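You operate a simulated robot arm through the tools that you are given. There is no shell and no other tool.

The job below is to be done with a simulated two-armed robot. You get a single attempt, and the scene is never put back.

TASK
Wind 3 turns on the tiny black bobbin and put it in the bobbin tray.
Fine: on the small winder; wire switch on to wind, off before the bobbin comes out. Set down upright: what you pick out.

It is judged by the outcome, as a careful person would: the job done as asked, and still so three seconds after it is handed in. It fails if anything else is knocked over, pushed out of place, dropped, spilled or broken.

THE ROBOT
Two 7-joint arms with fingered hands on one trunk that stands fixed in place. Base frame: the origin is at the foot of the trunk, x ahead of it, y to its left, z up. Lengths are in mm, angles in rad, forces in N, time in s.
The left shoulder is at [117, 186, 1029], the right one opposite. With the tool pointing down near the work surface each hand reaches from about 480 to 860 mm from the base axis, measured 20 degrees to its own side. Payload 3.6 kg a hand.
Tool frame (each hand has its own): the origin (TCP) lies between the finger pads and is the grasp point; the fingertips stand 26 mm ahead of it; z points along the fingers, y is the line along which they close. The gripper opens to 88 mm. The gripper's body begins 30 mm behind the TCP. The gripper is a hand of 3 fingers: y runs from the thumb to the fingers, the wrist lies at [-17, -98, -164] in the tool frame, and closing takes about 1.5 s.
Orientation is told as [roll, pitch, yaw] about the base's x, y, z axes, in that order, counted from this pose: with the fingers straight down and the wrist toward the robot, the tool's x, y and z point along [0, 1, 0], [1, 0, 0] and [0, 0, -1] of the base frame.

THE INTERFACE
- The arms move only by the tool step_arm. It takes "left_targets", "right_targets" or both (then of equal length, played together; a hand with none holds still); each is a list of rows, each an object (a shift or turn left out is 0, a gripper value left out holds the last) with "translation": the shift along the base's x, y, z in mm, a list of three; "delta_rot": the turn, a rotation vector about the base's x, y, z in rad, a list of three. In form: [{"translation": [x, y, z], "delta_rot": [rx, ry, rz]}, ...]. A call has 1 to 20 rows; each row shifts and turns the commanded pose from where the row before left it. "left_gripper" and "right_gripper" are, for a hand that has rows, the finger opening in mm, from 0 to 88, set as the call begins (left out, the last holds). Rows are played at 5 a second. More than 50 mm and 0.15 rad between two rows, or a gripper value outside its range, and nothing of the call is played. A pose out of reach is approached as far as the arm can. The call stops where the force on the tool passes 90 N (or 10 N more than at its start, if that is more) or the arm is blocked; 0.2 s more then pass. The fingers move at their own pace (about 153 mm/s each) and stop on an object; they squeeze with about 29 N. The grip force told is the motor's: it shows also when the fingers shut on nothing. Time passes only in rows, and 0.2 s behind the last, so rows that do not move let the fingers close. The reply holds the time, the measured pose of the TCP, the force on the tool along the base axes, the opening and the grip force, in the units named above and with some noise, with the torque about the TCP (base axes, N m) and any sound that the robot's microphone picked up.
- Cameras (640 x 400 px; columns grow to the right, rows downward): "scene" is now at [257.6, -44, 968.7]; the picture's right is [-0.52, -0.86, 0.00], its down [0.06, -0.04, -1.00] and it looks along [0.85, -0.52, 0.07] (base axes); focal length 214 px, centre (320, 200). "left" rides on the left gripper at [-56, -80, -102] in its tool frame; the picture's right is [-0.73, -0.32, 0.60], its down [0.62, -0.67, 0.41] and it looks along [0.27, 0.68, 0.69] (tool axes); focal length 247 px, centre (320, 200). "right" rides on the right gripper at [56, -80, -102] in its tool frame; the picture's right is [-0.73, 0.32, -0.60], its down [-0.62, -0.66, 0.41] and it looks along [-0.27, 0.68, 0.69] (tool axes); focal length 247 px, centre (320, 200). There is no depth. A picture from a camera that has moved, and an enlarged one, comes with that camera's place and axes in the base frame and with its lens.
- capture(camera): a new picture of that camera. It takes no simulated time.
- slide_trunk(by): slides the trunk up (or, below 0, down) by that many mm; the arms and the scene camera ride with it, the base frame stays. It gives what a move gives, with no picture.
- finger_targets(fingers, thumb_bend, thumb_turn, hand): sets how far each is bent, from 0 (flat) to 100 (curled in); at 30 the hand is open as for a grip, at 70 the pads meet at the TCP. One left out holds its place. A second passes; each finger stops where it meets its share of the squeeze, and holds until it gets a number again. A gripper value or a shape takes the hand back. It gives what a move gives, with no picture; readings hold the bend of each and the force on the fingers (four entries, about 0 where the hand has none), thumb and palm. thumb_turn goes from beside the hand (0) to across from the fingers (100), as for a grip.
- set_grasp(shape, hand): the hand has 3 fingers and takes this shape, open, in about a second: jaw (thumb against the fingers, like two jaws); tri (thumb and two fingers); tip (a fingertip pinch); poke (one finger out to press); point (the index stretched); flat (the hand flat); cup (the hand cupped); fist (a fist). The gripper value then closes the fingers along that shape, each until it touches; the sizes above hold for jaw. It gives what a move gives, with no picture.
- aim_head(pan, tilt): turns the head with the scene camera to pan (to the left, within 1.047 rad either way) and tilt (down, from -0.506 to 1.204), counted from straight ahead of the robot. It gives what a move gives.
- zoom(camera, box): a new picture of the part [left, top, right, bottom] of that camera's present view, enlarged. It takes no simulated time.
- close_job(): hands the job in; it is judged then, once.

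Places have to be worked out from the pictures, the camera data and where the tool is seen. Open the grippers and draw the arms clear of the work before you hand the job in, unless the task says otherwise.

The tools are called after ">>>" as name(argument=value, ...) on one line, values as JSON. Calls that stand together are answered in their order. step_arm: Moves the arms, as the interface text tells. Its arguments: {"type":"object","properties":{"left_targets":{"type":"array","items":{"type":"object","properties":{"translation":{"type":"array","items":{"type":"number"}},"delta_rot":{"type":"array","items":{"type":"number"}}}}},"left_gripper":{"type":"number"},"right_targets":{"type":"array","items":{"type":"object","properties":{"translation":{"type":"array","items":{"type":"number"}},"delta_rot":{"type":"array","items":{"type":"number"}}}}},"right_gripper":{"type":"number"}},"required":[]} The other tools are called the same way: slide_trunk (by) slides the trunk up or down; set_grasp (shape, hand) gives the hand a shape; finger_targets (fingers, thumb_bend, thumb_turn, hand) moves the fingers one by one; aim_head (pan, tilt) turns the head that bears the scene camera; capture (camera) takes a picture; zoom (camera, box) takes an enlarged picture of a part of a camera's view; close_job () hands the job in.

At the start:

```text
clock: 0.0
left_ee_pos: [496.3, -57.8, 1253.5]
left_ee_rot: [0.0, 0.0, 0.0]
left_wrist_force: [-0.3, -0.7, -0.7]
left_wrist_torque: [0.0, 0.01, 0.02]
left_gripper_width: 87.8
left_grasp_force: 0.2
left_shape: jaw
left_bend: [30.0, 30.0, 98.0]
left_finger forces: [0.0, 0.0, 0.0, 0.0, 0.0, 0.1]
right_ee_pos: [338.4, -457.8, 1119.4]
right_ee_rot: [-0.002, 0.0, -0.001]
right_wrist_force: [-0.4, 0.4, 0.7]
right_wrist_torque: [-0.01, -0.01, 0.01]
right_gripper_width: 87.6
right_grasp_force: 0.1
right_shape: jaw
right_bend: [30.0, 30.0, 98.0]
right_finger forces: [0.0, 0.0, 0.0, 0.1, 0.0, 0.0]
trunk travel left (down, up): [-175.0, 582.0]
head pan, tilt: [-0.545, -0.075]
```

scene: 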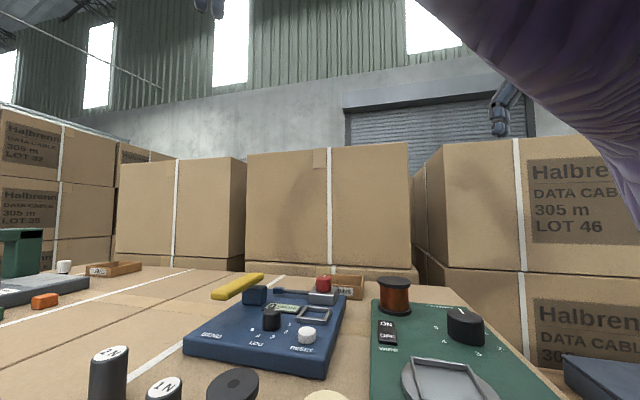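
right: 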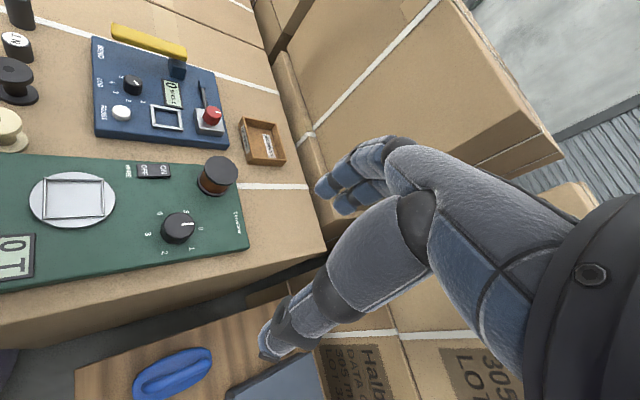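
left: 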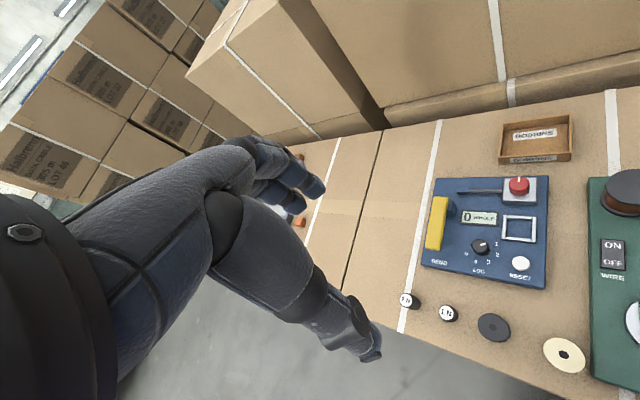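

The first pictures show a blue panel, a green winder, bobbins and trays on a cardboard-box surface. I'll aim the head down and to the right to see the whole work area.

>>> aim_head(pan=-0.5, tilt=0.7)

>>> capture(camera="scene")

```text
clock: 1.1
left_ee_pos: [497.4, -57.5, 1253.1]
left_ee_rot: [0.001, -0.001, -0.001]
left_wrist_force: [-0.1, 0.3, 0.1]
left_wrist_torque: [-0.01, 0.01, 0.01]
left_gripper_width: 87.6
left_grasp_force: 0.2
left_shape: jaw
left_bend: [30.0, 30.0, 98.0]
left_finger forces: [0.1, 0.0, 0.0, 0.2, 0.1, 0.0]
right_ee_pos: [338.1, -459.2, 1119.0]
right_ee_rot: [-0.003, -0.001, 0.0]
right_wrist_force: [0.0, 0.0, -1.4]
right_wrist_torque: [0.02, -0.02, -0.03]
right_gripper_width: 87.8
right_grasp_force: 0.0
right_shape: jaw
right_bend: [30.0, 30.0, 98.0]
right_finger forces: [0.0, 0.1, 0.0, 0.0, 0.0, 0.0]
trunk travel left (down, up): [-175.0, 582.0]
head pan, tilt: [-0.499, 0.7]
```

```text
taken
camera scene: at [257.0, -39.1, 898.3], right [-0.48, -0.88, 0.0], down [-0.57, 0.31, -0.77], along [0.67, -0.37, -0.64], focal length 214 px, centre (320, 200)
```

scene: 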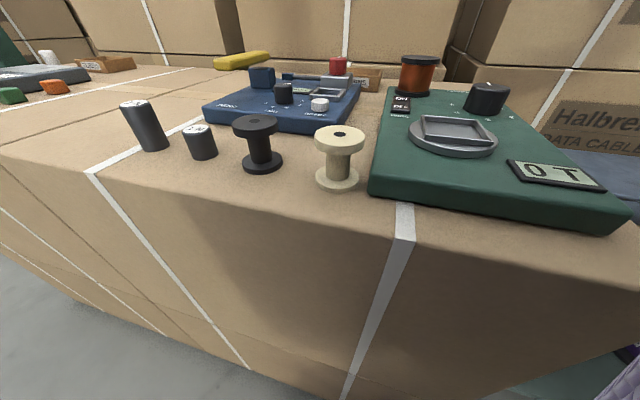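

The camera is low, so I'll slide the trunk up for a better overview, then look at the left and right sides.

>>> slide_trunk(by=350)

>>> capture(camera="scene")

>>> capture(camera="left")

>>> capture(camera="right")

```text
clock: 4.5
left_ee_pos: [471.5, -56.1, 1624.0]
left_ee_rot: [0.001, -0.043, 0.002]
left_wrist_force: [0.4, 0.5, -0.6]
left_wrist_torque: [-0.01, 0.0, -0.02]
left_gripper_width: 87.7
left_grasp_force: 0.1
left_shape: jaw
left_bend: [30.0, 30.0, 98.0]
left_finger forces: [0.1, 0.0, 0.0, 0.1, 0.1, 0.0]
right_ee_pos: [339.4, -458.5, 1468.7]
right_ee_rot: [-0.001, -0.001, 0.003]
right_wrist_force: [-0.8, 0.0, -0.6]
right_wrist_torque: [0.0, -0.02, -0.02]
right_gripper_width: 87.8
right_grasp_force: 0.0
right_shape: jaw
right_bend: [30.0, 30.0, 98.0]
right_finger forces: [0.0, 0.0, 0.0, 0.0, 0.1, 0.0]
trunk travel left (down, up): [-525.0, 232.0]
head pan, tilt: [-0.499, 0.7]
```

```text
taken
camera scene: at [210.4, -39.1, 1273.2], right [-0.48, -0.88, 0.0], down [-0.57, 0.31, -0.76], along [0.67, -0.37, -0.64], focal length 214 px, centre (320, 200)
```

scene: 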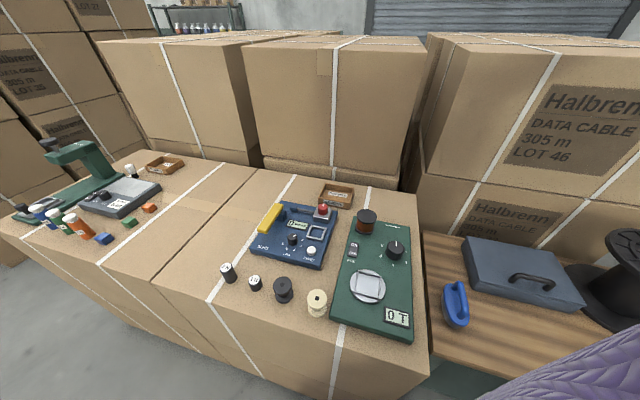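

```text
taken
camera left: at [385.4, -114.3, 1722.1], right [-0.29, -0.73, -0.61], down [-0.65, 0.62, -0.44], along [0.7, 0.27, -0.66], focal length 247 px, centre (320, 200)
```

left: 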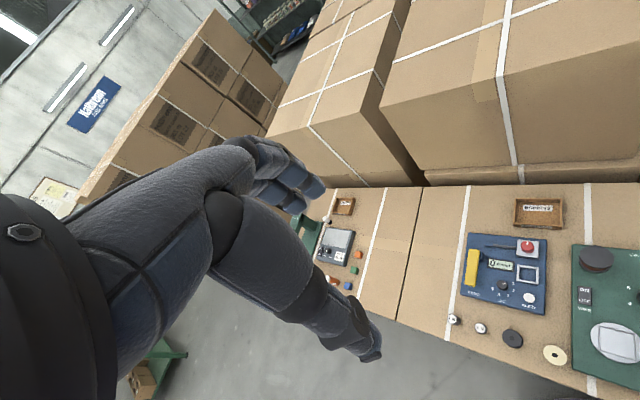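

```text
taken
camera right: at [258.6, -402.3, 1570.6], right [0.32, -0.73, 0.6], down [-0.66, -0.62, -0.41], along [0.68, -0.27, -0.69], focal length 247 px, centre (320, 200)
```

right: 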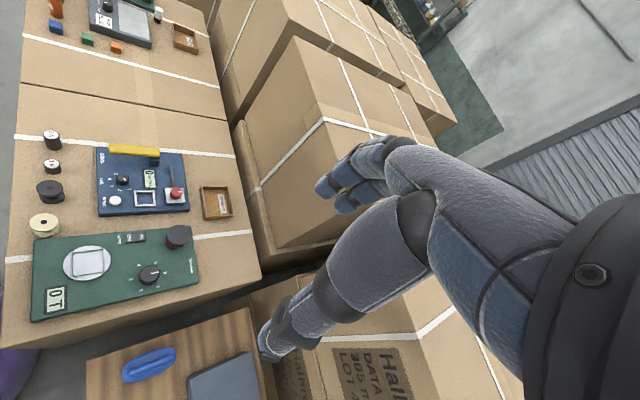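

Let me zoom in on each device to read the labels.

>>> zoom(camera="scene", box=[320, 200, 440, 350])

>>> zoom(camera="scene", box=[200, 180, 360, 280])

>>> zoom(camera="scene", box=[0, 130, 200, 255])

>>> zoom(camera="scene", box=[200, 240, 360, 340])

>>> zoom(camera="left", box=[440, 180, 640, 380])

>>> zoom(camera="right", box=[20, 120, 260, 320])

```text
2.67 times, centred on (380, 275) of scene
camera zoom: at [210.4, -39.1, 1273.2], right [-0.48, -0.88, 0.0], down [-0.57, 0.31, -0.76], along [0.67, -0.37, -0.64], focal length 572 px, centre (160, 0)
```

zoom: 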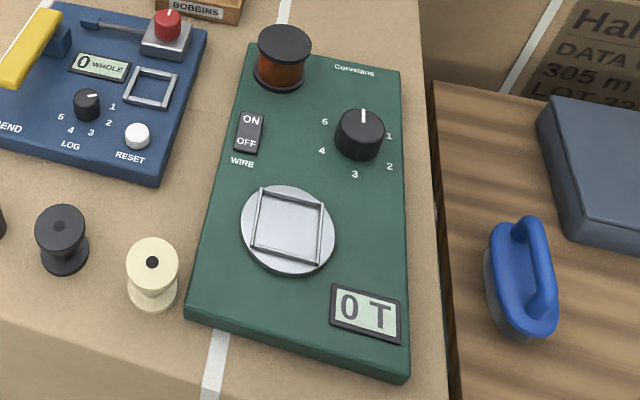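

```text
4.00 times, centred on (280, 230) of scene
camera zoom: at [210.4, -39.1, 1273.2], right [-0.48, -0.88, 0.0], down [-0.57, 0.31, -0.76], along [0.67, -0.37, -0.64], focal length 858 px, centre (480, 80)
```

zoom: 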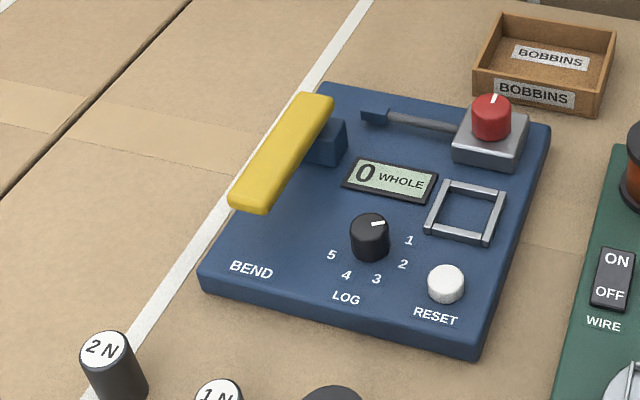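

```text
3.20 times, centred on (100, 192) of scene
camera zoom: at [210.4, -39.1, 1273.2], right [-0.48, -0.88, 0.0], down [-0.57, 0.31, -0.76], along [0.67, -0.37, -0.64], focal length 686 px, centre (1024, 224)
```

zoom: 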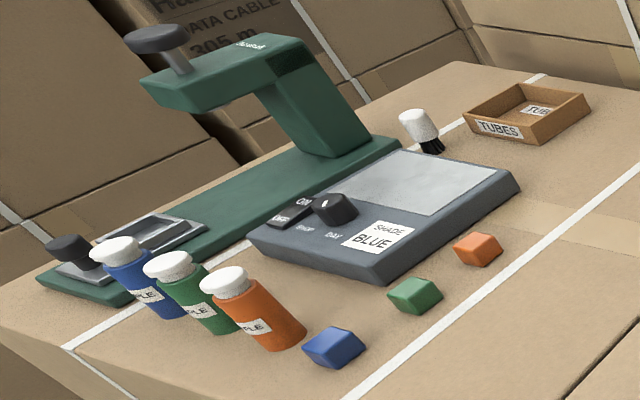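

```text
4.00 times, centred on (280, 290) of scene
camera zoom: at [210.4, -39.1, 1273.2], right [-0.48, -0.88, 0.0], down [-0.57, 0.31, -0.76], along [0.67, -0.37, -0.64], focal length 858 px, centre (480, -160)
```

zoom: 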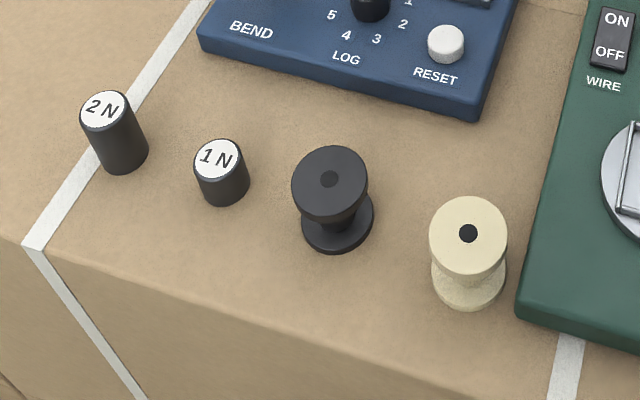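

```text
2.00 times, centred on (540, 280) of left
camera zoom: at [385.4, -114.3, 1722.1], right [-0.29, -0.73, -0.61], down [-0.65, 0.62, -0.44], along [0.7, 0.27, -0.66], focal length 494 px, centre (-120, 40)
```

zoom: 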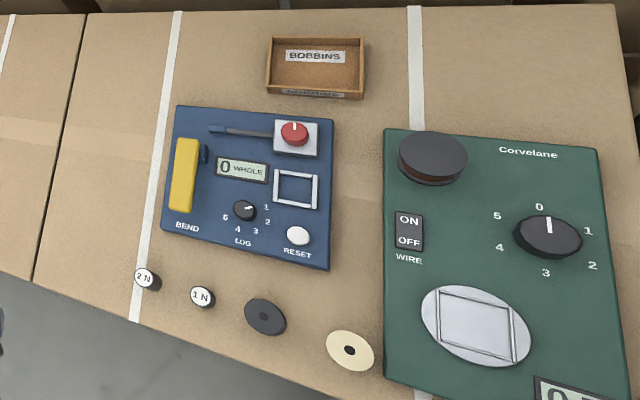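

```text
2.00 times, centred on (140, 220) of right
camera zoom: at [258.6, -402.3, 1570.6], right [0.32, -0.73, 0.6], down [-0.66, -0.62, -0.41], along [0.68, -0.27, -0.69], focal length 494 px, centre (680, 160)
```

zoom: 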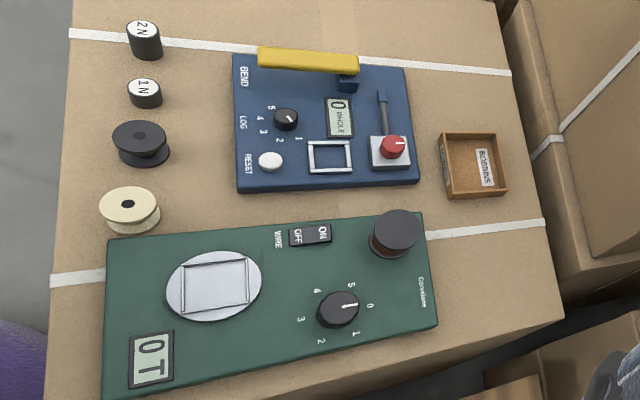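

The only black bobbin stands near (458, -82) on a surface at z≈785. The green Corvelane winder has its nest near (375, -253), the switch near (469, -279) and the knob near (417, -372). The BOBBINS tray is near (697, -372). I'll move the left hand aside and bring the right hand above the black bobbin, staying high.

>>> step_arm(left_targets=[{"translation": [-6, 20, -8]}, {"translation": [-6, 20, -8]}, {"translation": [-6, 20, -8]}, {"translation": [-6, 20, -8]}, {"translation": [-6, 20, -8]}, {"translation": [-6, 20, -8]}, {"translation": [-6, 20, -8]}, {"translation": [-6, 20, -8]}, {"translation": [-6, 20, -8]}, {"translation": [-6, 20, -8]}, {"translation": [-6, 20, -8]}, {"translation": [-6, 20, -8]}], right_targets=[{"translation": [8, 27, -34]}, {"translation": [8, 27, -34]}, {"translation": [8, 27, -34]}, {"translation": [8, 27, -34]}, {"translation": [8, 27, -34]}, {"translation": [8, 27, -34]}, {"translation": [8, 27, -34]}, {"translation": [8, 27, -34]}, {"translation": [8, 27, -34]}, {"translation": [8, 27, -34]}, {"translation": [8, 27, -34]}, {"translation": [8, 27, -34]}])

>>> capture(camera="right")

>>> capture(camera="scene")

>>> capture(camera="left")

```text
clock: 7.1
left_ee_pos: [396.7, 183.1, 1527.9]
left_ee_rot: [-0.002, -0.044, 0.0]
left_wrist_force: [0.9, -0.2, 0.0]
left_wrist_torque: [0.0, 0.03, 0.01]
left_gripper_width: 87.5
left_grasp_force: 0.1
left_shape: jaw
left_bend: [30.0, 30.0, 98.0]
left_finger forces: [0.1, 0.0, 0.0, 0.1, 0.0, 0.0]
right_ee_pos: [423.0, -178.0, 1113.0]
right_ee_rot: [-0.002, 0.0, 0.001]
right_wrist_force: [-0.5, -0.1, 0.6]
right_wrist_torque: [0.02, 0.03, -0.02]
right_gripper_width: 87.9
right_grasp_force: 0.1
right_shape: jaw
right_bend: [30.0, 30.0, 98.0]
right_finger forces: [0.0, 0.0, 0.0, 0.1, 0.0, 0.0]
right hand out of reach, approached as far as the arm can: row 11, 12
trunk travel left (down, up): [-525.0, 232.0]
head pan, tilt: [-0.499, 0.7]
```

```text
taken
camera right: at [343.0, -122.3, 1213.0], right [0.32, -0.73, 0.6], down [-0.66, -0.62, -0.41], along [0.68, -0.27, -0.69], focal length 247 px, centre (320, 200)
```

right: 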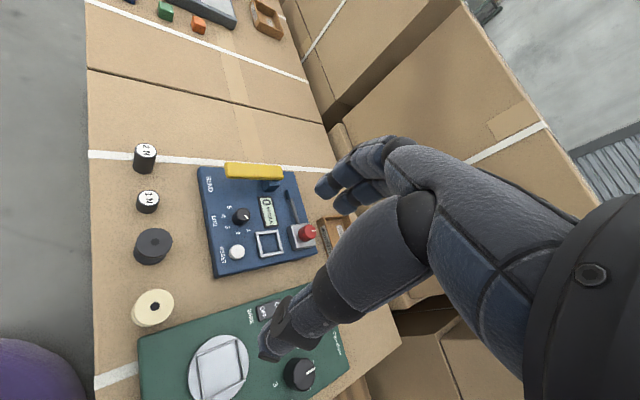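

```text
taken
camera scene: at [210.0, -38.3, 1273.4], right [-0.48, -0.88, 0.0], down [-0.57, 0.31, -0.77], along [0.67, -0.37, -0.64], focal length 214 px, centre (320, 200)
```

scene: 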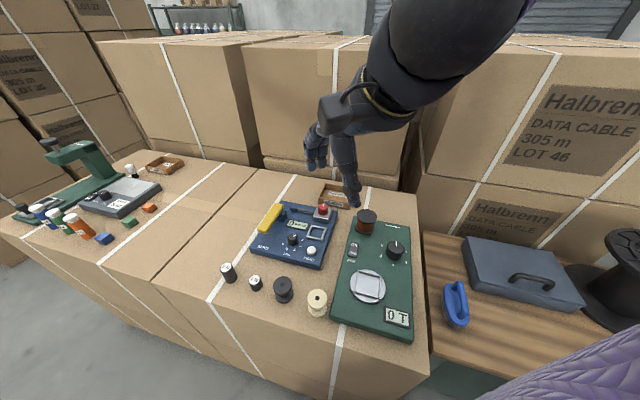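

```text
taken
camera left: at [312.6, 126.9, 1626.4], right [-0.29, -0.73, -0.61], down [-0.65, 0.62, -0.44], along [0.7, 0.27, -0.66], focal length 247 px, centre (320, 200)
```

left: 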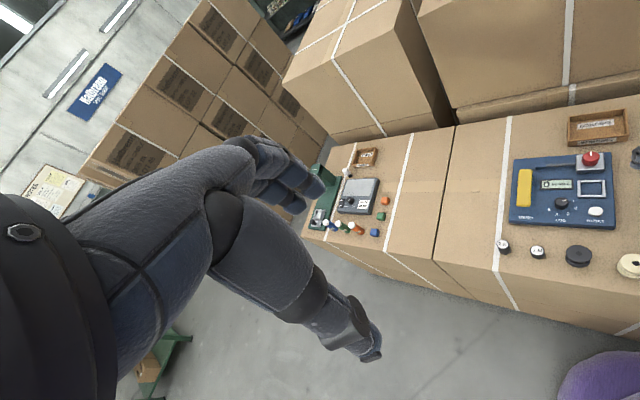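

The last two rows were clipped because the wrist came too near the shoulder; lower down it should reach. I'll zoom the wrist view to refine the bobbin and nest positions.

>>> zoom(camera="right", box=[100, 130, 260, 230])

>>> zoom(camera="right", box=[100, 210, 260, 310])

>>> zoom(camera="right", box=[130, 280, 322, 400])

>>> zoom(camera="scene", box=[320, 200, 432, 270])

>>> zoom(camera="scene", box=[240, 260, 400, 360])

```text
4.00 times, centred on (180, 180) of right
camera zoom: at [343.0, -122.3, 1213.0], right [0.32, -0.73, 0.6], down [-0.66, -0.62, -0.41], along [0.68, -0.27, -0.69], focal length 988 px, centre (880, 280)
```

zoom: 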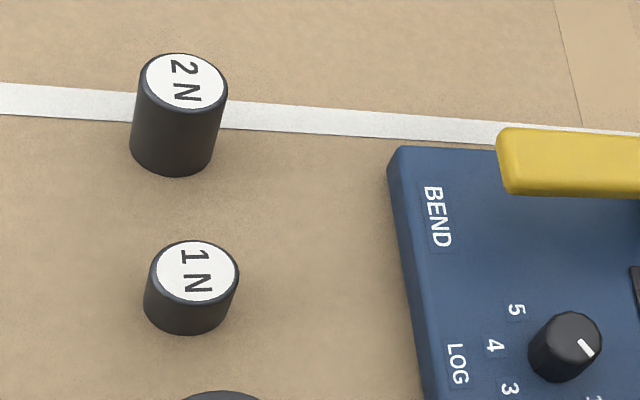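

```text
4.00 times, centred on (180, 260) of right
camera zoom: at [343.0, -122.3, 1213.0], right [0.32, -0.73, 0.6], down [-0.66, -0.62, -0.41], along [0.68, -0.27, -0.69], focal length 988 px, centre (880, -40)
```

zoom: 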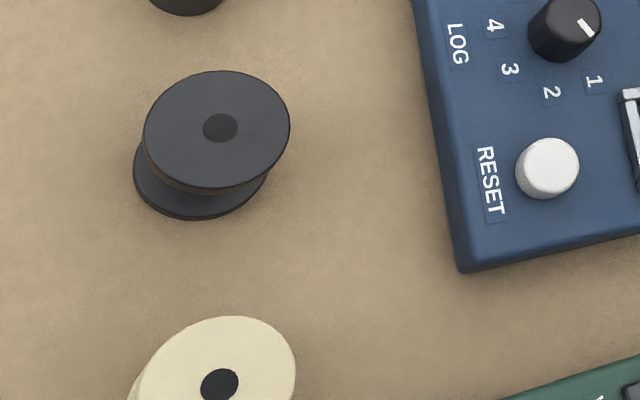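

```text
3.33 times, centred on (226, 340) of right
camera zoom: at [343.0, -122.3, 1213.0], right [0.32, -0.73, 0.6], down [-0.66, -0.62, -0.41], along [0.68, -0.27, -0.69], focal length 823 px, centre (633, -267)
```

zoom: 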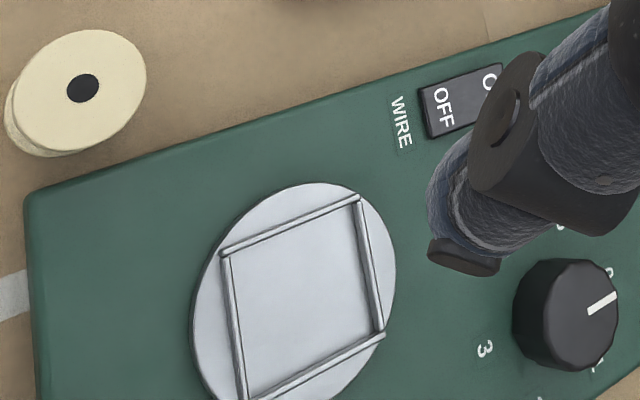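

```text
5.71 times, centred on (376, 235) of scene
camera zoom: at [210.0, -38.3, 1273.4], right [-0.48, -0.88, 0.0], down [-0.57, 0.31, -0.77], along [0.67, -0.37, -0.64], focal length 1226 px, centre (0, 0)
```

zoom: 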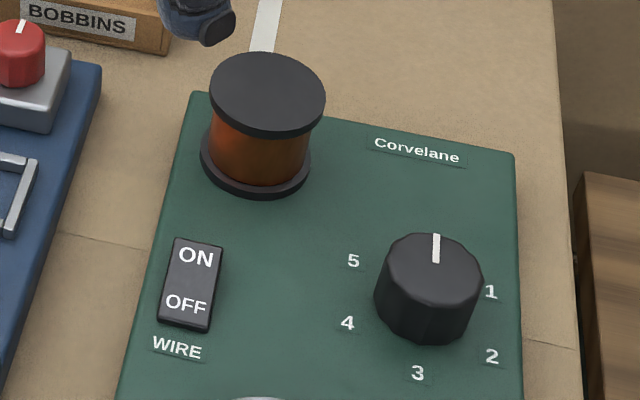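

```text
4.00 times, centred on (320, 310) of scene
camera zoom: at [210.0, -38.3, 1273.4], right [-0.48, -0.88, 0.0], down [-0.57, 0.31, -0.77], along [0.67, -0.37, -0.64], focal length 858 px, centre (320, -240)
```

zoom: 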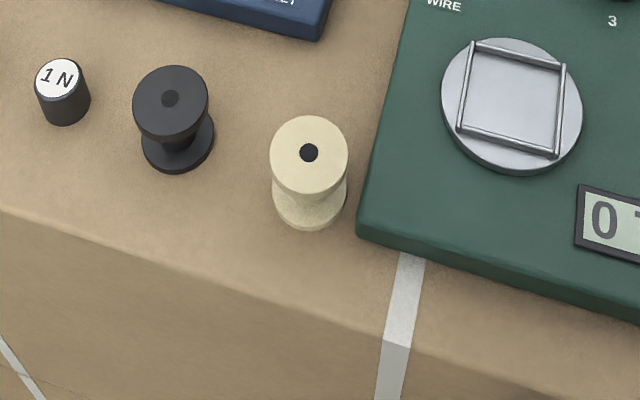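

Triangulation puts the black bobbin axis at about (458, -82), top at z≈832 and base at z≈787, with about 41 mm flanges. I'll bring the right hand above it with the opening at 70 mm and check alignment.

>>> step_arm(right_targets=[{"translation": [7, 19, -36]}, {"translation": [7, 19, -36]}, {"translation": [7, 19, -36]}, {"translation": [7, 19, -36]}, {"translation": [7, 19, -36]}, {"translation": [0, 0, 0]}], right_gripper=70)

>>> capture(camera="right")

>>> capture(camera="scene")

```text
clock: 8.5
left_ee_pos: [397.4, 182.7, 1527.5]
left_ee_rot: [0.0, -0.044, 0.0]
left_wrist_force: [0.3, 0.7, 0.3]
left_wrist_torque: [0.01, 0.01, 0.0]
left_gripper_width: 87.8
left_grasp_force: 0.0
left_shape: jaw
left_bend: [30.0, 30.0, 98.0]
left_finger forces: [0.0, 0.0, 0.1, 0.1, 0.0, 0.0]
right_ee_pos: [426.3, -209.9, 1082.9]
right_ee_rot: [-0.001, 0.001, 0.001]
right_wrist_force: [0.2, -0.6, -0.3]
right_wrist_torque: [0.02, -0.02, 0.0]
right_gripper_width: 70.2
right_grasp_force: 0.1
right_shape: jaw
right_bend: [33.0, 47.0, 99.0]
right_finger forces: [0.0, 0.0, 0.0, 0.0, 0.0, 0.0]
right hand out of reach, approached as far as the arm can: row 1, 2, 3, 4, 5
trunk travel left (down, up): [-525.0, 232.0]
head pan, tilt: [-0.499, 0.7]
```

```text
taken
camera right: at [346.7, -153.7, 1183.7], right [0.32, -0.73, 0.6], down [-0.66, -0.62, -0.41], along [0.68, -0.27, -0.69], focal length 247 px, centre (320, 200)
```

right: 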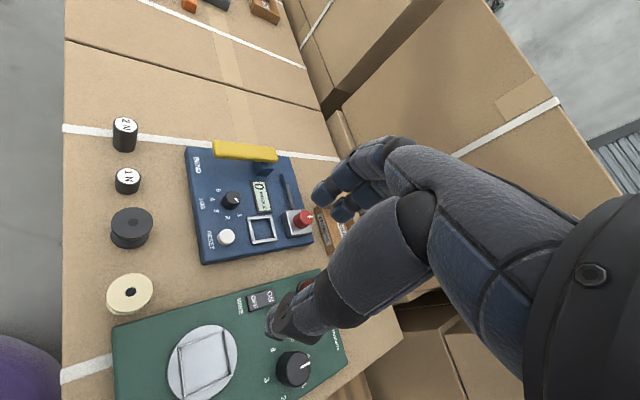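

```text
taken
camera scene: at [210.3, -39.0, 1273.3], right [-0.48, -0.88, 0.0], down [-0.57, 0.31, -0.76], along [0.67, -0.37, -0.64], focal length 214 px, centre (320, 200)
```

scene: 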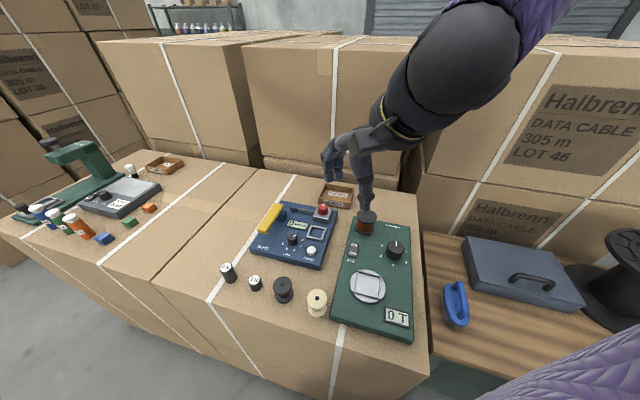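

The right arm hits its limits at this trunk height (the pose was clipped to (426, -210, 1083)). I'll raise the hand a little and lower the trunk to a mid height, where the arm should have more freedom.

>>> step_arm(right_targets=[{"translation": [0, -20, 40]}, {"translation": [0, -20, 40]}, {"translation": [0, 0, 40]}])

>>> slide_trunk(by=-200)

>>> capture(camera="scene")

```text
clock: 9.3
left_ee_pos: [396.6, 183.7, 1527.5]
left_ee_rot: [0.0, -0.044, -0.001]
left_wrist_force: [0.6, 0.8, 0.1]
left_wrist_torque: [-0.02, 0.01, 0.02]
left_gripper_width: 87.7
left_grasp_force: 0.1
left_shape: jaw
left_bend: [30.0, 30.0, 98.0]
left_finger forces: [0.1, 0.0, 0.1, 0.0, 0.0, 0.1]
right_ee_pos: [425.6, -247.9, 1202.9]
right_ee_rot: [-0.002, 0.001, 0.002]
right_wrist_force: [0.2, -0.1, -0.2]
right_wrist_torque: [0.0, -0.01, 0.05]
right_gripper_width: 70.3
right_grasp_force: 0.1
right_shape: jaw
right_bend: [33.0, 47.0, 99.0]
right_finger forces: [0.1, 0.1, 0.1, 0.1, 0.0, 0.1]
trunk travel left (down, up): [-525.0, 232.0]
head pan, tilt: [-0.499, 0.7]
```

```text
clock: 11.5
left_ee_pos: [396.8, 183.1, 1327.5]
left_ee_rot: [0.001, -0.043, 0.001]
left_wrist_force: [-0.4, -0.5, 0.2]
left_wrist_torque: [0.0, 0.01, 0.01]
left_gripper_width: 87.5
left_grasp_force: 0.1
left_shape: jaw
left_bend: [30.0, 30.0, 98.0]
left_finger forces: [0.0, 0.1, 0.0, 0.0, 0.0, 0.0]
right_ee_pos: [427.4, -250.2, 1003.7]
right_ee_rot: [-0.001, 0.0, -0.001]
right_wrist_force: [-0.2, -0.3, 0.2]
right_wrist_torque: [-0.01, -0.03, 0.0]
right_gripper_width: 70.1
right_grasp_force: 0.1
right_shape: jaw
right_bend: [33.0, 47.0, 99.0]
right_finger forces: [0.1, 0.0, 0.0, 0.0, 0.0, 0.0]
trunk travel left (down, up): [-325.0, 432.0]
head pan, tilt: [-0.499, 0.7]
```

```text
taken
camera scene: at [229.5, -39.0, 1062.4], right [-0.48, -0.88, 0.0], down [-0.57, 0.31, -0.77], along [0.67, -0.37, -0.64], focal length 214 px, centre (320, 200)
```

scene: 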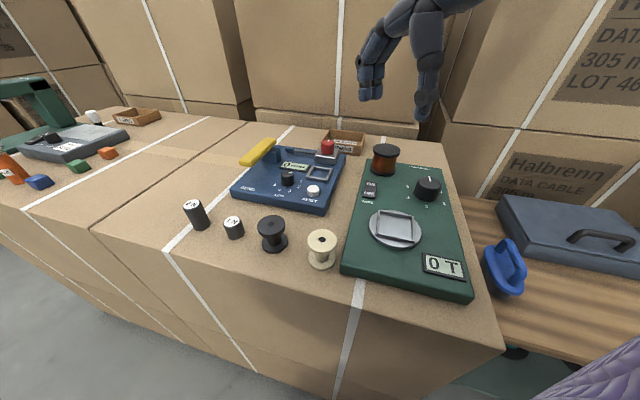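

Now at trunk +150 the hand is at (427, -250, 1004). I'll try moving toward the spot above the black bobbin.

>>> step_arm(right_targets=[{"translation": [8, 28, 0]}, {"translation": [8, 28, 0]}, {"translation": [5, 28, 0]}, {"translation": [5, 28, 0]}, {"translation": [5, 28, 0]}, {"translation": [0, 28, 0]}])

```text
clock: 12.9
left_ee_pos: [396.8, 183.0, 1328.7]
left_ee_rot: [-0.001, -0.043, 0.0]
left_wrist_force: [0.1, 0.1, -0.1]
left_wrist_torque: [0.0, 0.01, -0.01]
left_gripper_width: 87.4
left_grasp_force: 0.0
left_shape: jaw
left_bend: [30.0, 30.0, 98.0]
left_finger forces: [0.0, 0.0, 0.1, 0.0, 0.1, 0.0]
right_ee_pos: [456.5, -111.1, 1006.4]
right_ee_rot: [-0.002, 0.0, 0.0]
right_wrist_force: [1.0, -0.2, -0.9]
right_wrist_torque: [0.03, 0.02, 0.05]
right_gripper_width: 70.0
right_grasp_force: 0.1
right_shape: jaw
right_bend: [33.0, 47.0, 99.0]
right_finger forces: [0.0, 0.1, 0.0, 0.0, 0.0, 0.0]
right hand out of reach, approached as far as the arm can: row 6
trunk travel left (down, up): [-325.0, 432.0]
head pan, tilt: [-0.499, 0.7]
```

The limit shows near y = -111 with zero yaw. I'll turn the hand to yaw about +0.42, which puts the wrist further right, and try again toward (458, -83, 940).

>>> step_arm(right_targets=[{"translation": [0, -5, 0], "delta_rot": [0, 0, 0.14]}, {"translation": [0, 0, 0], "delta_rot": [0, 0, 0.14]}, {"translation": [0, 0, 0], "delta_rot": [0, 0, 0.14]}, {"translation": [0, 17, -20]}, {"translation": [1, 16, -22]}, {"translation": [0, 0, -22]}], right_gripper=64)

>>> capture(camera="right")

>>> capture(camera="scene")

```text
clock: 14.3
left_ee_pos: [398.2, 182.6, 1328.1]
left_ee_rot: [0.0, -0.044, 0.001]
left_wrist_force: [0.4, -0.1, 0.7]
left_wrist_torque: [0.03, -0.04, 0.0]
left_gripper_width: 87.7
left_grasp_force: 0.1
left_shape: jaw
left_bend: [30.0, 30.0, 98.0]
left_finger forces: [0.0, 0.0, 0.1, 0.0, 0.1, 0.0]
right_ee_pos: [455.0, -98.0, 948.8]
right_ee_rot: [0.0, 0.0, 0.421]
right_wrist_force: [-0.8, 0.8, -0.1]
right_wrist_torque: [0.02, 0.03, -0.01]
right_gripper_width: 64.1
right_grasp_force: 0.1
right_shape: jaw
right_bend: [34.0, 53.0, 99.0]
right_finger forces: [0.0, 0.0, 0.1, 0.0, 0.0, 0.0]
right hand out of reach, approached as far as the arm can: row 5, 6
trunk travel left (down, up): [-325.0, 432.0]
head pan, tilt: [-0.499, 0.7]
```

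```text
taken
camera right: at [359.6, -79.0, 1049.7], right [0.59, -0.54, 0.6], down [-0.35, -0.84, -0.41], along [0.73, 0.03, -0.69], focal length 247 px, centre (320, 200)
```

right: 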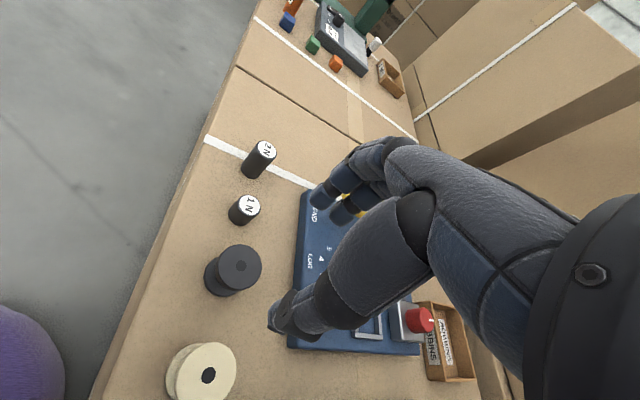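

```text
taken
camera scene: at [229.9, -38.9, 1062.2], right [-0.48, -0.88, 0.0], down [-0.57, 0.31, -0.76], along [0.67, -0.37, -0.64], focal length 214 px, centre (320, 200)
```

scene: 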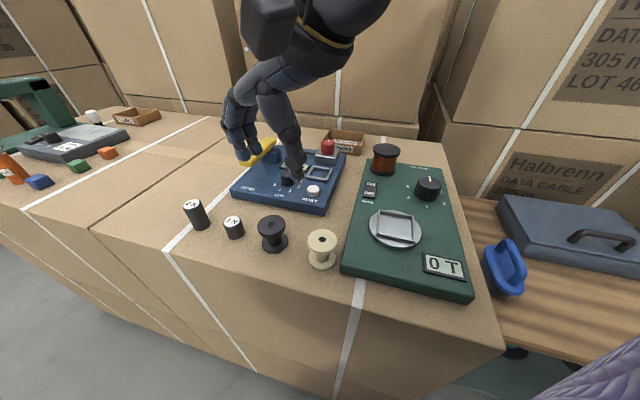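

Reach is still limited at this height, so a lower trunk should help the right hand cross to y≈-82. I'll lift the hand 150 mm and slide the trunk down 150 mm.

>>> step_arm(right_targets=[{"translation": [0, -10, 40]}, {"translation": [0, 0, 40]}, {"translation": [0, 0, 40]}, {"translation": [0, 0, 40]}])

>>> slide_trunk(by=-150)

>>> step_arm(right_targets=[{"translation": [2, 13, 0]}, {"translation": [1, 13, 0]}, {"translation": [0, 0, -15]}, {"translation": [0, 0, -15]}])

>>> capture(camera="right")

>>> capture(camera="scene")

```text
clock: 15.3
left_ee_pos: [397.4, 183.0, 1327.5]
left_ee_rot: [0.001, -0.044, -0.001]
left_wrist_force: [-0.2, 0.2, 0.2]
left_wrist_torque: [-0.05, -0.01, 0.02]
left_gripper_width: 87.6
left_grasp_force: 0.1
left_shape: jaw
left_bend: [30.0, 30.0, 98.0]
left_finger forces: [0.0, 0.1, 0.1, 0.0, 0.0, 0.0]
right_ee_pos: [455.1, -108.1, 1110.0]
right_ee_rot: [-0.002, 0.0, 0.422]
right_wrist_force: [-0.5, 0.5, -0.1]
right_wrist_torque: [0.01, -0.02, 0.04]
right_gripper_width: 64.2
right_grasp_force: 0.0
right_shape: jaw
right_bend: [35.0, 53.0, 99.0]
right_finger forces: [0.0, 0.1, 0.1, 0.1, 0.0, 0.0]
trunk travel left (down, up): [-325.0, 432.0]
head pan, tilt: [-0.499, 0.7]
```

```text
clock: 17.1
left_ee_pos: [397.3, 183.2, 1179.1]
left_ee_rot: [-0.001, -0.044, 0.002]
left_wrist_force: [0.1, -0.6, -1.0]
left_wrist_torque: [-0.01, -0.01, -0.01]
left_gripper_width: 87.7
left_grasp_force: 0.1
left_shape: jaw
left_bend: [30.0, 30.0, 98.0]
left_finger forces: [0.1, 0.0, 0.0, 0.0, 0.1, 0.1]
right_ee_pos: [454.5, -107.5, 959.9]
right_ee_rot: [-0.001, 0.0, 0.421]
right_wrist_force: [-1.2, 0.5, -0.7]
right_wrist_torque: [-0.04, 0.03, -0.01]
right_gripper_width: 64.2
right_grasp_force: 0.0
right_shape: jaw
right_bend: [35.0, 53.0, 99.0]
right_finger forces: [0.0, 0.0, 0.0, 0.0, 0.0, 0.0]
trunk travel left (down, up): [-175.0, 582.0]
head pan, tilt: [-0.499, 0.7]
```

```text
clock: 18.1
left_ee_pos: [398.9, 183.4, 1177.4]
left_ee_rot: [0.0, -0.043, -0.001]
left_wrist_force: [0.0, -0.7, -1.0]
left_wrist_torque: [-0.01, 0.02, 0.0]
left_gripper_width: 87.8
left_grasp_force: 0.0
left_shape: jaw
left_bend: [30.0, 30.0, 98.0]
left_finger forces: [0.1, 0.1, 0.0, 0.0, 0.0, 0.0]
right_ee_pos: [458.7, -81.8, 929.3]
right_ee_rot: [-0.003, 0.0, 0.421]
right_wrist_force: [-0.8, -0.5, 0.1]
right_wrist_torque: [-0.01, -0.01, -0.01]
right_gripper_width: 64.3
right_grasp_force: 0.0
right_shape: jaw
right_bend: [35.0, 53.0, 99.0]
right_finger forces: [0.0, 0.0, 0.0, 0.0, 0.0, 0.0]
trunk travel left (down, up): [-175.0, 582.0]
head pan, tilt: [-0.499, 0.7]
```

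```text
taken
camera right: at [363.1, -63.1, 1030.6], right [0.59, -0.54, 0.6], down [-0.35, -0.84, -0.41], along [0.73, 0.03, -0.69], focal length 247 px, centre (320, 200)
```

right: 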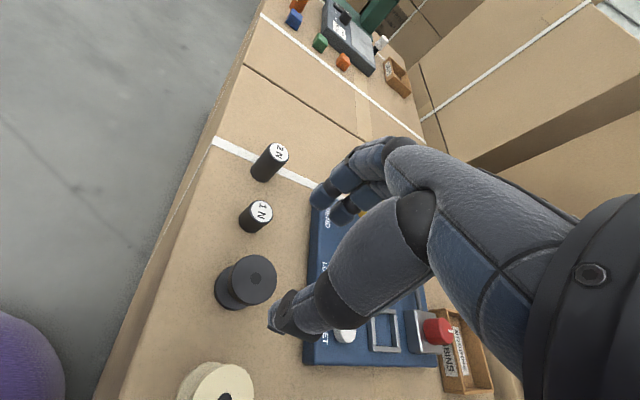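

```text
taken
camera scene: at [257.2, -39.1, 898.2], right [-0.48, -0.88, 0.0], down [-0.57, 0.31, -0.76], along [0.67, -0.37, -0.64], focal length 214 px, centre (320, 200)
```

scene: 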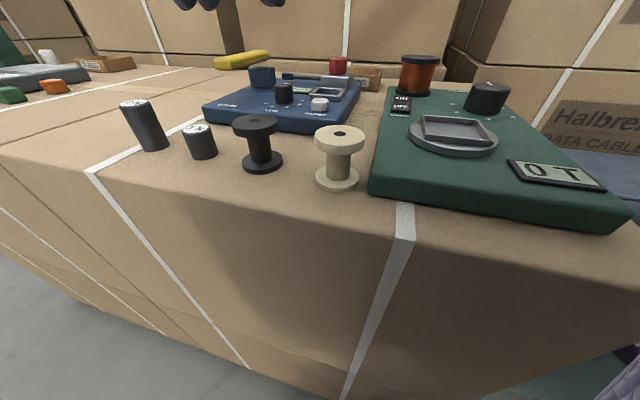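

At the original trunk height the pose is reachable: the TCP is at (458.7, -81.8, 929). I'll zoom both cameras to verify the bobbin centre precisely.

>>> zoom(camera="right", box=[180, 230, 340, 330])

>>> zoom(camera="scene", box=[180, 95, 380, 220])

```text
4.00 times, centred on (260, 280) of right
camera zoom: at [363.1, -63.1, 1030.6], right [0.59, -0.54, 0.6], down [-0.35, -0.84, -0.41], along [0.73, 0.03, -0.69], focal length 988 px, centre (560, -120)
```

zoom: 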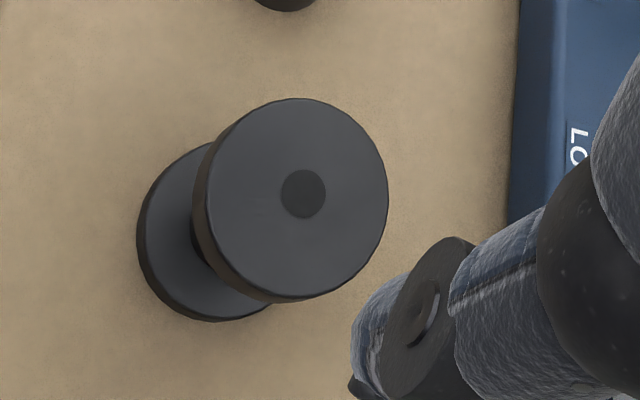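

```text
3.20 times, centred on (280, 158) of scene
camera zoom: at [257.2, -39.1, 898.2], right [-0.48, -0.88, 0.0], down [-0.57, 0.31, -0.76], along [0.67, -0.37, -0.64], focal length 686 px, centre (448, 336)
```

zoom: 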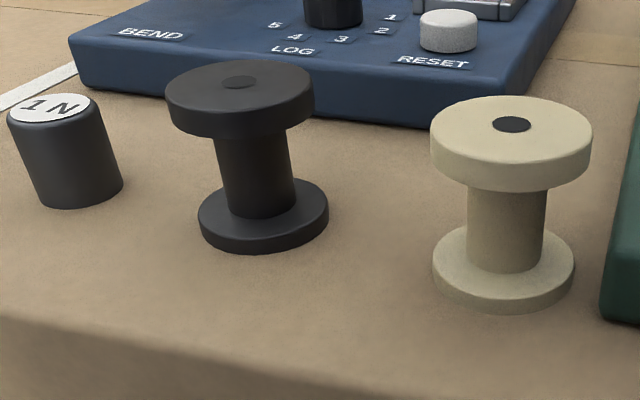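

Triangulated bobbin top centre is (459.7, -81.7, 827), with the table at z≈782. The TCP lines up within 1 mm, so I descend part way and check.

>>> step_arm(right_targets=[{"translation": [1, 0, -20]}, {"translation": [0, 0, -20]}, {"translation": [0, 0, -20]}, {"translation": [0, 0, -15]}])

>>> capture(camera="right")

>>> zoom(camera="scene", box=[100, 60, 420, 260])

```text
clock: 19.1
left_ee_pos: [398.2, 181.3, 1178.3]
left_ee_rot: [0.001, -0.044, 0.0]
left_wrist_force: [0.7, 0.0, 1.1]
left_wrist_torque: [-0.01, 0.01, 0.02]
left_gripper_width: 87.5
left_grasp_force: 0.0
left_shape: jaw
left_bend: [30.0, 30.0, 98.0]
left_finger forces: [0.1, 0.1, 0.0, 0.0, 0.0, 0.1]
right_ee_pos: [459.1, -81.7, 854.8]
right_ee_rot: [0.0, 0.0, 0.42]
right_wrist_force: [0.5, -0.4, -0.3]
right_wrist_torque: [0.01, 0.01, 0.0]
right_gripper_width: 64.1
right_grasp_force: 0.0
right_shape: jaw
right_bend: [35.0, 53.0, 99.0]
right_finger forces: [0.1, 0.1, 0.0, 0.0, 0.0, 0.0]
trunk travel left (down, up): [-175.0, 582.0]
head pan, tilt: [-0.499, 0.7]
```

```text
taken
camera right: at [363.7, -63.0, 955.4], right [0.59, -0.54, 0.6], down [-0.35, -0.84, -0.41], along [0.73, 0.03, -0.69], focal length 247 px, centre (320, 200)
```

right: 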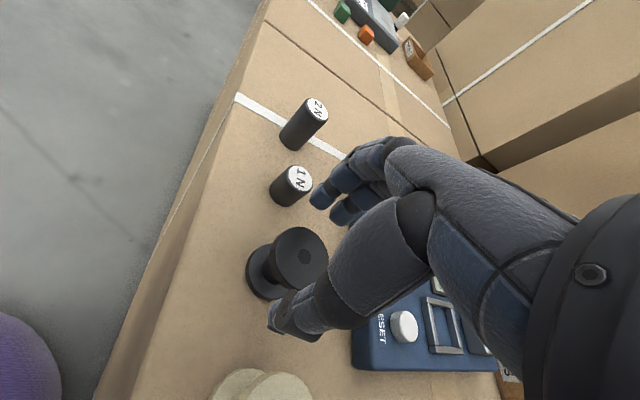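

```text
2.00 times, centred on (260, 160) of scene
camera zoom: at [257.2, -39.1, 898.2], right [-0.48, -0.88, 0.0], down [-0.57, 0.31, -0.76], along [0.67, -0.37, -0.64], focal length 429 px, centre (440, 280)
```

zoom: 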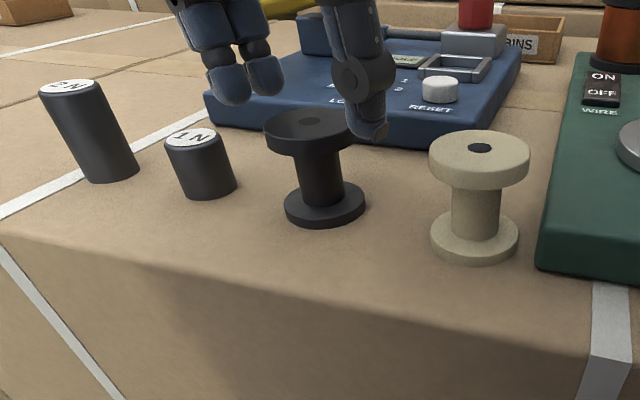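

The bobbin lies between the thumb and fingers with about 8 mm clearance to the 1N weight. I narrow the opening to 58 mm and descend to TCP z≈822.

>>> step_arm(right_targets=[{"translation": [0, 0, 0]}, {"translation": [0.5, 0, -11]}, {"translation": [0, 0, -11]}], right_gripper=58)

>>> step_arm(right_targets=[{"translation": [0, 0, -10]}, {"translation": [0, 0, 0]}])

>>> capture(camera="right")

>>> zoom(camera="scene", box=[100, 60, 420, 260])

```text
clock: 19.9
left_ee_pos: [397.8, 182.4, 1176.1]
left_ee_rot: [0.0, -0.042, 0.0]
left_wrist_force: [-1.2, -0.2, 1.0]
left_wrist_torque: [0.03, 0.05, -0.01]
left_gripper_width: 87.7
left_grasp_force: 0.1
left_shape: jaw
left_bend: [30.0, 30.0, 98.0]
left_finger forces: [0.1, 0.0, 0.0, 0.0, 0.0, 0.0]
right_ee_pos: [460.6, -81.7, 832.9]
right_ee_rot: [-0.002, -0.001, 0.421]
right_wrist_force: [0.2, 0.1, 0.7]
right_wrist_torque: [0.0, 0.02, 0.01]
right_gripper_width: 58.6
right_grasp_force: 0.0
right_shape: jaw
right_bend: [37.0, 59.0, 99.0]
right_finger forces: [0.0, 0.0, 0.0, 0.0, 0.0, 0.1]
trunk travel left (down, up): [-175.0, 582.0]
head pan, tilt: [-0.499, 0.7]
```

```text
clock: 20.5
left_ee_pos: [398.7, 184.4, 1177.6]
left_ee_rot: [0.0, -0.045, 0.0]
left_wrist_force: [-0.1, -0.3, 0.4]
left_wrist_torque: [-0.02, 0.0, 0.03]
left_gripper_width: 87.5
left_grasp_force: 0.0
left_shape: jaw
left_bend: [30.0, 30.0, 98.0]
left_finger forces: [0.1, 0.0, 0.0, 0.0, 0.1, 0.0]
right_ee_pos: [459.9, -82.1, 823.3]
right_ee_rot: [-0.003, 0.0, 0.421]
right_wrist_force: [0.6, -0.2, -0.2]
right_wrist_torque: [0.0, -0.02, 0.02]
right_gripper_width: 58.4
right_grasp_force: 0.0
right_shape: jaw
right_bend: [37.0, 59.0, 99.0]
right_finger forces: [0.0, 0.1, 0.1, 0.1, 0.1, 0.0]
trunk travel left (down, up): [-175.0, 582.0]
head pan, tilt: [-0.499, 0.7]
```

```text
taken
camera right: at [364.1, -62.7, 923.2], right [0.59, -0.54, 0.6], down [-0.35, -0.84, -0.41], along [0.73, 0.03, -0.69], focal length 247 px, centre (320, 200)
```

right: 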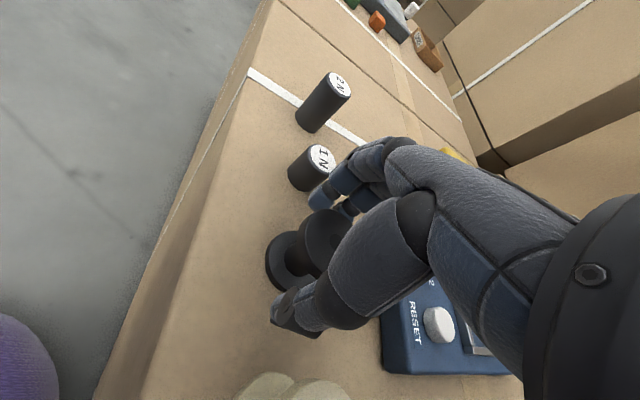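

```text
2.00 times, centred on (260, 160) of scene
camera zoom: at [257.0, -39.0, 898.3], right [-0.48, -0.88, 0.0], down [-0.57, 0.31, -0.76], along [0.67, -0.37, -0.64], focal length 429 px, centre (440, 280)
```

zoom: 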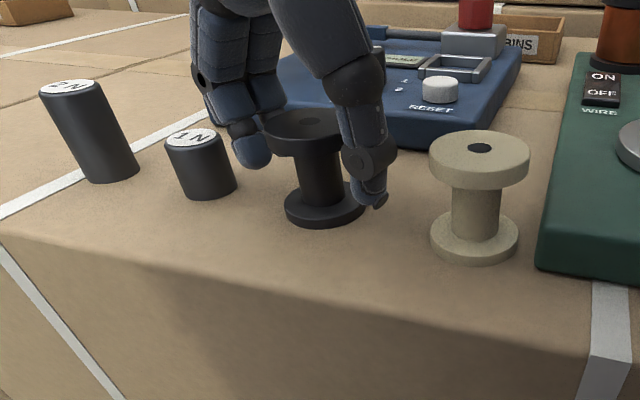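

The fingers flank the top flange with no contact forces, and neighbours are clear. I close on the flange.

>>> step_arm(right_targets=[{"translation": [0, 0, 0]}, {"translation": [0, 0, 0]}, {"translation": [0, 0, 0]}, {"translation": [0, 0, 0]}, {"translation": [0, 0, 0]}, {"translation": [0, 0, 0]}, {"translation": [0, 0, 0]}], right_gripper=30)

>>> capture(camera="right")

>>> zoom(camera="scene", box=[100, 60, 420, 260])

```text
clock: 22.1
left_ee_pos: [396.6, 182.3, 1176.5]
left_ee_rot: [0.0, -0.042, 0.0]
left_wrist_force: [-0.4, 0.1, -0.3]
left_wrist_torque: [0.01, -0.02, -0.02]
left_gripper_width: 87.7
left_grasp_force: 0.0
left_shape: jaw
left_bend: [30.0, 30.0, 98.0]
left_finger forces: [0.0, 0.0, 0.0, 0.0, 0.0, 0.1]
right_ee_pos: [460.1, -82.5, 822.5]
right_ee_rot: [-0.002, 0.001, 0.421]
right_wrist_force: [0.8, 0.1, -0.3]
right_wrist_torque: [0.0, -0.01, -0.03]
right_gripper_width: 30.1
right_grasp_force: 0.1
right_shape: jaw
right_bend: [50.0, 72.0, 100.0]
right_finger forces: [0.0, 0.0, 0.0, 0.0, 0.1, 0.0]
trunk travel left (down, up): [-175.0, 582.0]
head pan, tilt: [-0.499, 0.7]
```

```text
taken
camera right: at [364.1, -62.7, 923.3], right [0.59, -0.54, 0.6], down [-0.35, -0.84, -0.41], along [0.73, 0.03, -0.69], focal length 247 px, centre (320, 200)
```

right: 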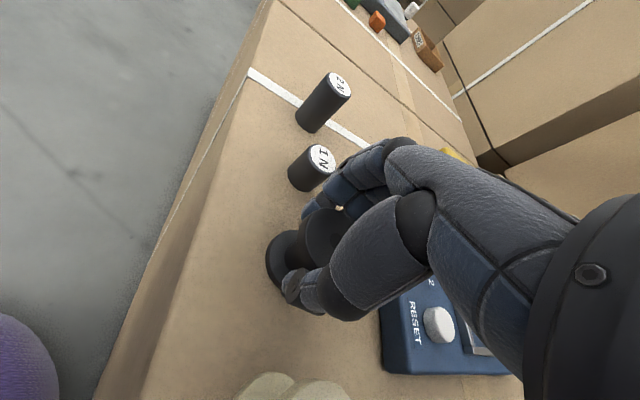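

```text
2.00 times, centred on (260, 160) of scene
camera zoom: at [257.0, -39.0, 898.2], right [-0.48, -0.88, 0.0], down [-0.57, 0.31, -0.76], along [0.67, -0.37, -0.64], focal length 429 px, centre (440, 280)
```

zoom: 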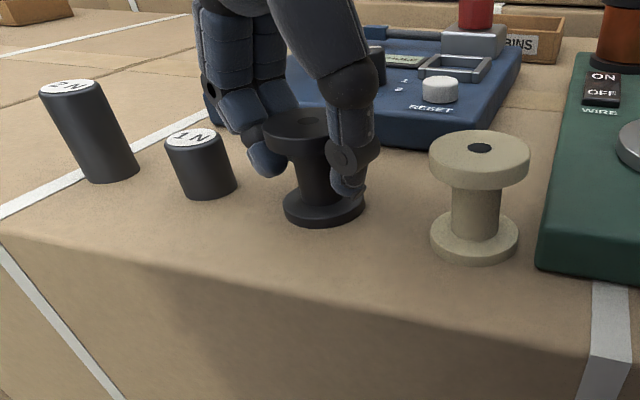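

The fingers reached 30 mm with no force: the tips are going under the top flange toward the core, which is a secure hold. I'll close further onto the core.

>>> step_arm(right_targets=[{"translation": [0, 0, 0]}, {"translation": [0, 0, 0]}, {"translation": [0, 0, 0]}, {"translation": [0, 0, 0]}, {"translation": [0, 0, 0]}, {"translation": [0, 0, 0]}], right_gripper=12)

>>> zoom(camera="right", box=[220, 160, 380, 340])

>>> zoom(camera="scene", box=[180, 60, 340, 200])

```text
clock: 23.5
left_ee_pos: [397.8, 182.7, 1176.7]
left_ee_rot: [-0.002, -0.043, 0.001]
left_wrist_force: [0.2, -0.4, -1.1]
left_wrist_torque: [0.0, 0.05, 0.03]
left_gripper_width: 87.6
left_grasp_force: 0.0
left_shape: jaw
left_bend: [30.0, 30.0, 98.0]
left_finger forces: [0.0, 0.0, 0.0, 0.0, 0.0, 0.0]
right_ee_pos: [459.9, -81.7, 822.4]
right_ee_rot: [-0.003, -0.001, 0.422]
right_wrist_force: [-0.3, 0.4, -0.3]
right_wrist_torque: [0.0, 0.01, 0.01]
right_gripper_width: 27.0
right_grasp_force: 29.0
right_shape: jaw
right_bend: [55.0, 78.0, 100.0]
right_finger forces: [7.6, 17.6, 0.0, 0.1, 28.6, 0.0]
trunk travel left (down, up): [-175.0, 582.0]
head pan, tilt: [-0.499, 0.7]
```

```text
2.22 times, centred on (300, 250) of right
camera zoom: at [364.1, -62.7, 923.3], right [0.59, -0.54, 0.6], down [-0.35, -0.84, -0.41], along [0.73, 0.03, -0.69], focal length 549 px, centre (364, 89)
```

zoom: 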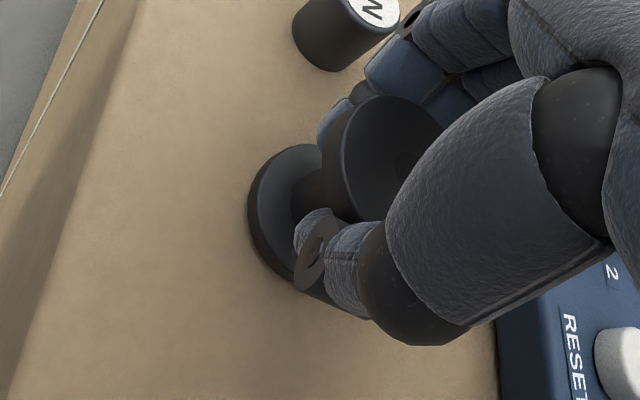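

```text
2.86 times, centred on (260, 130) of scene
camera zoom: at [257.1, -39.0, 898.2], right [-0.48, -0.88, 0.0], down [-0.57, 0.31, -0.76], along [0.67, -0.37, -0.64], focal length 613 px, centre (491, 400)
```

zoom: 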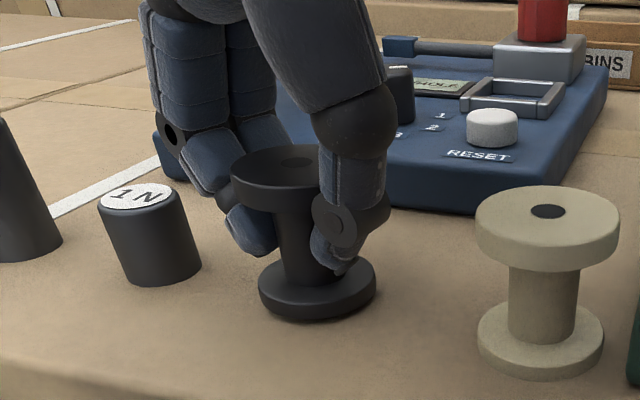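

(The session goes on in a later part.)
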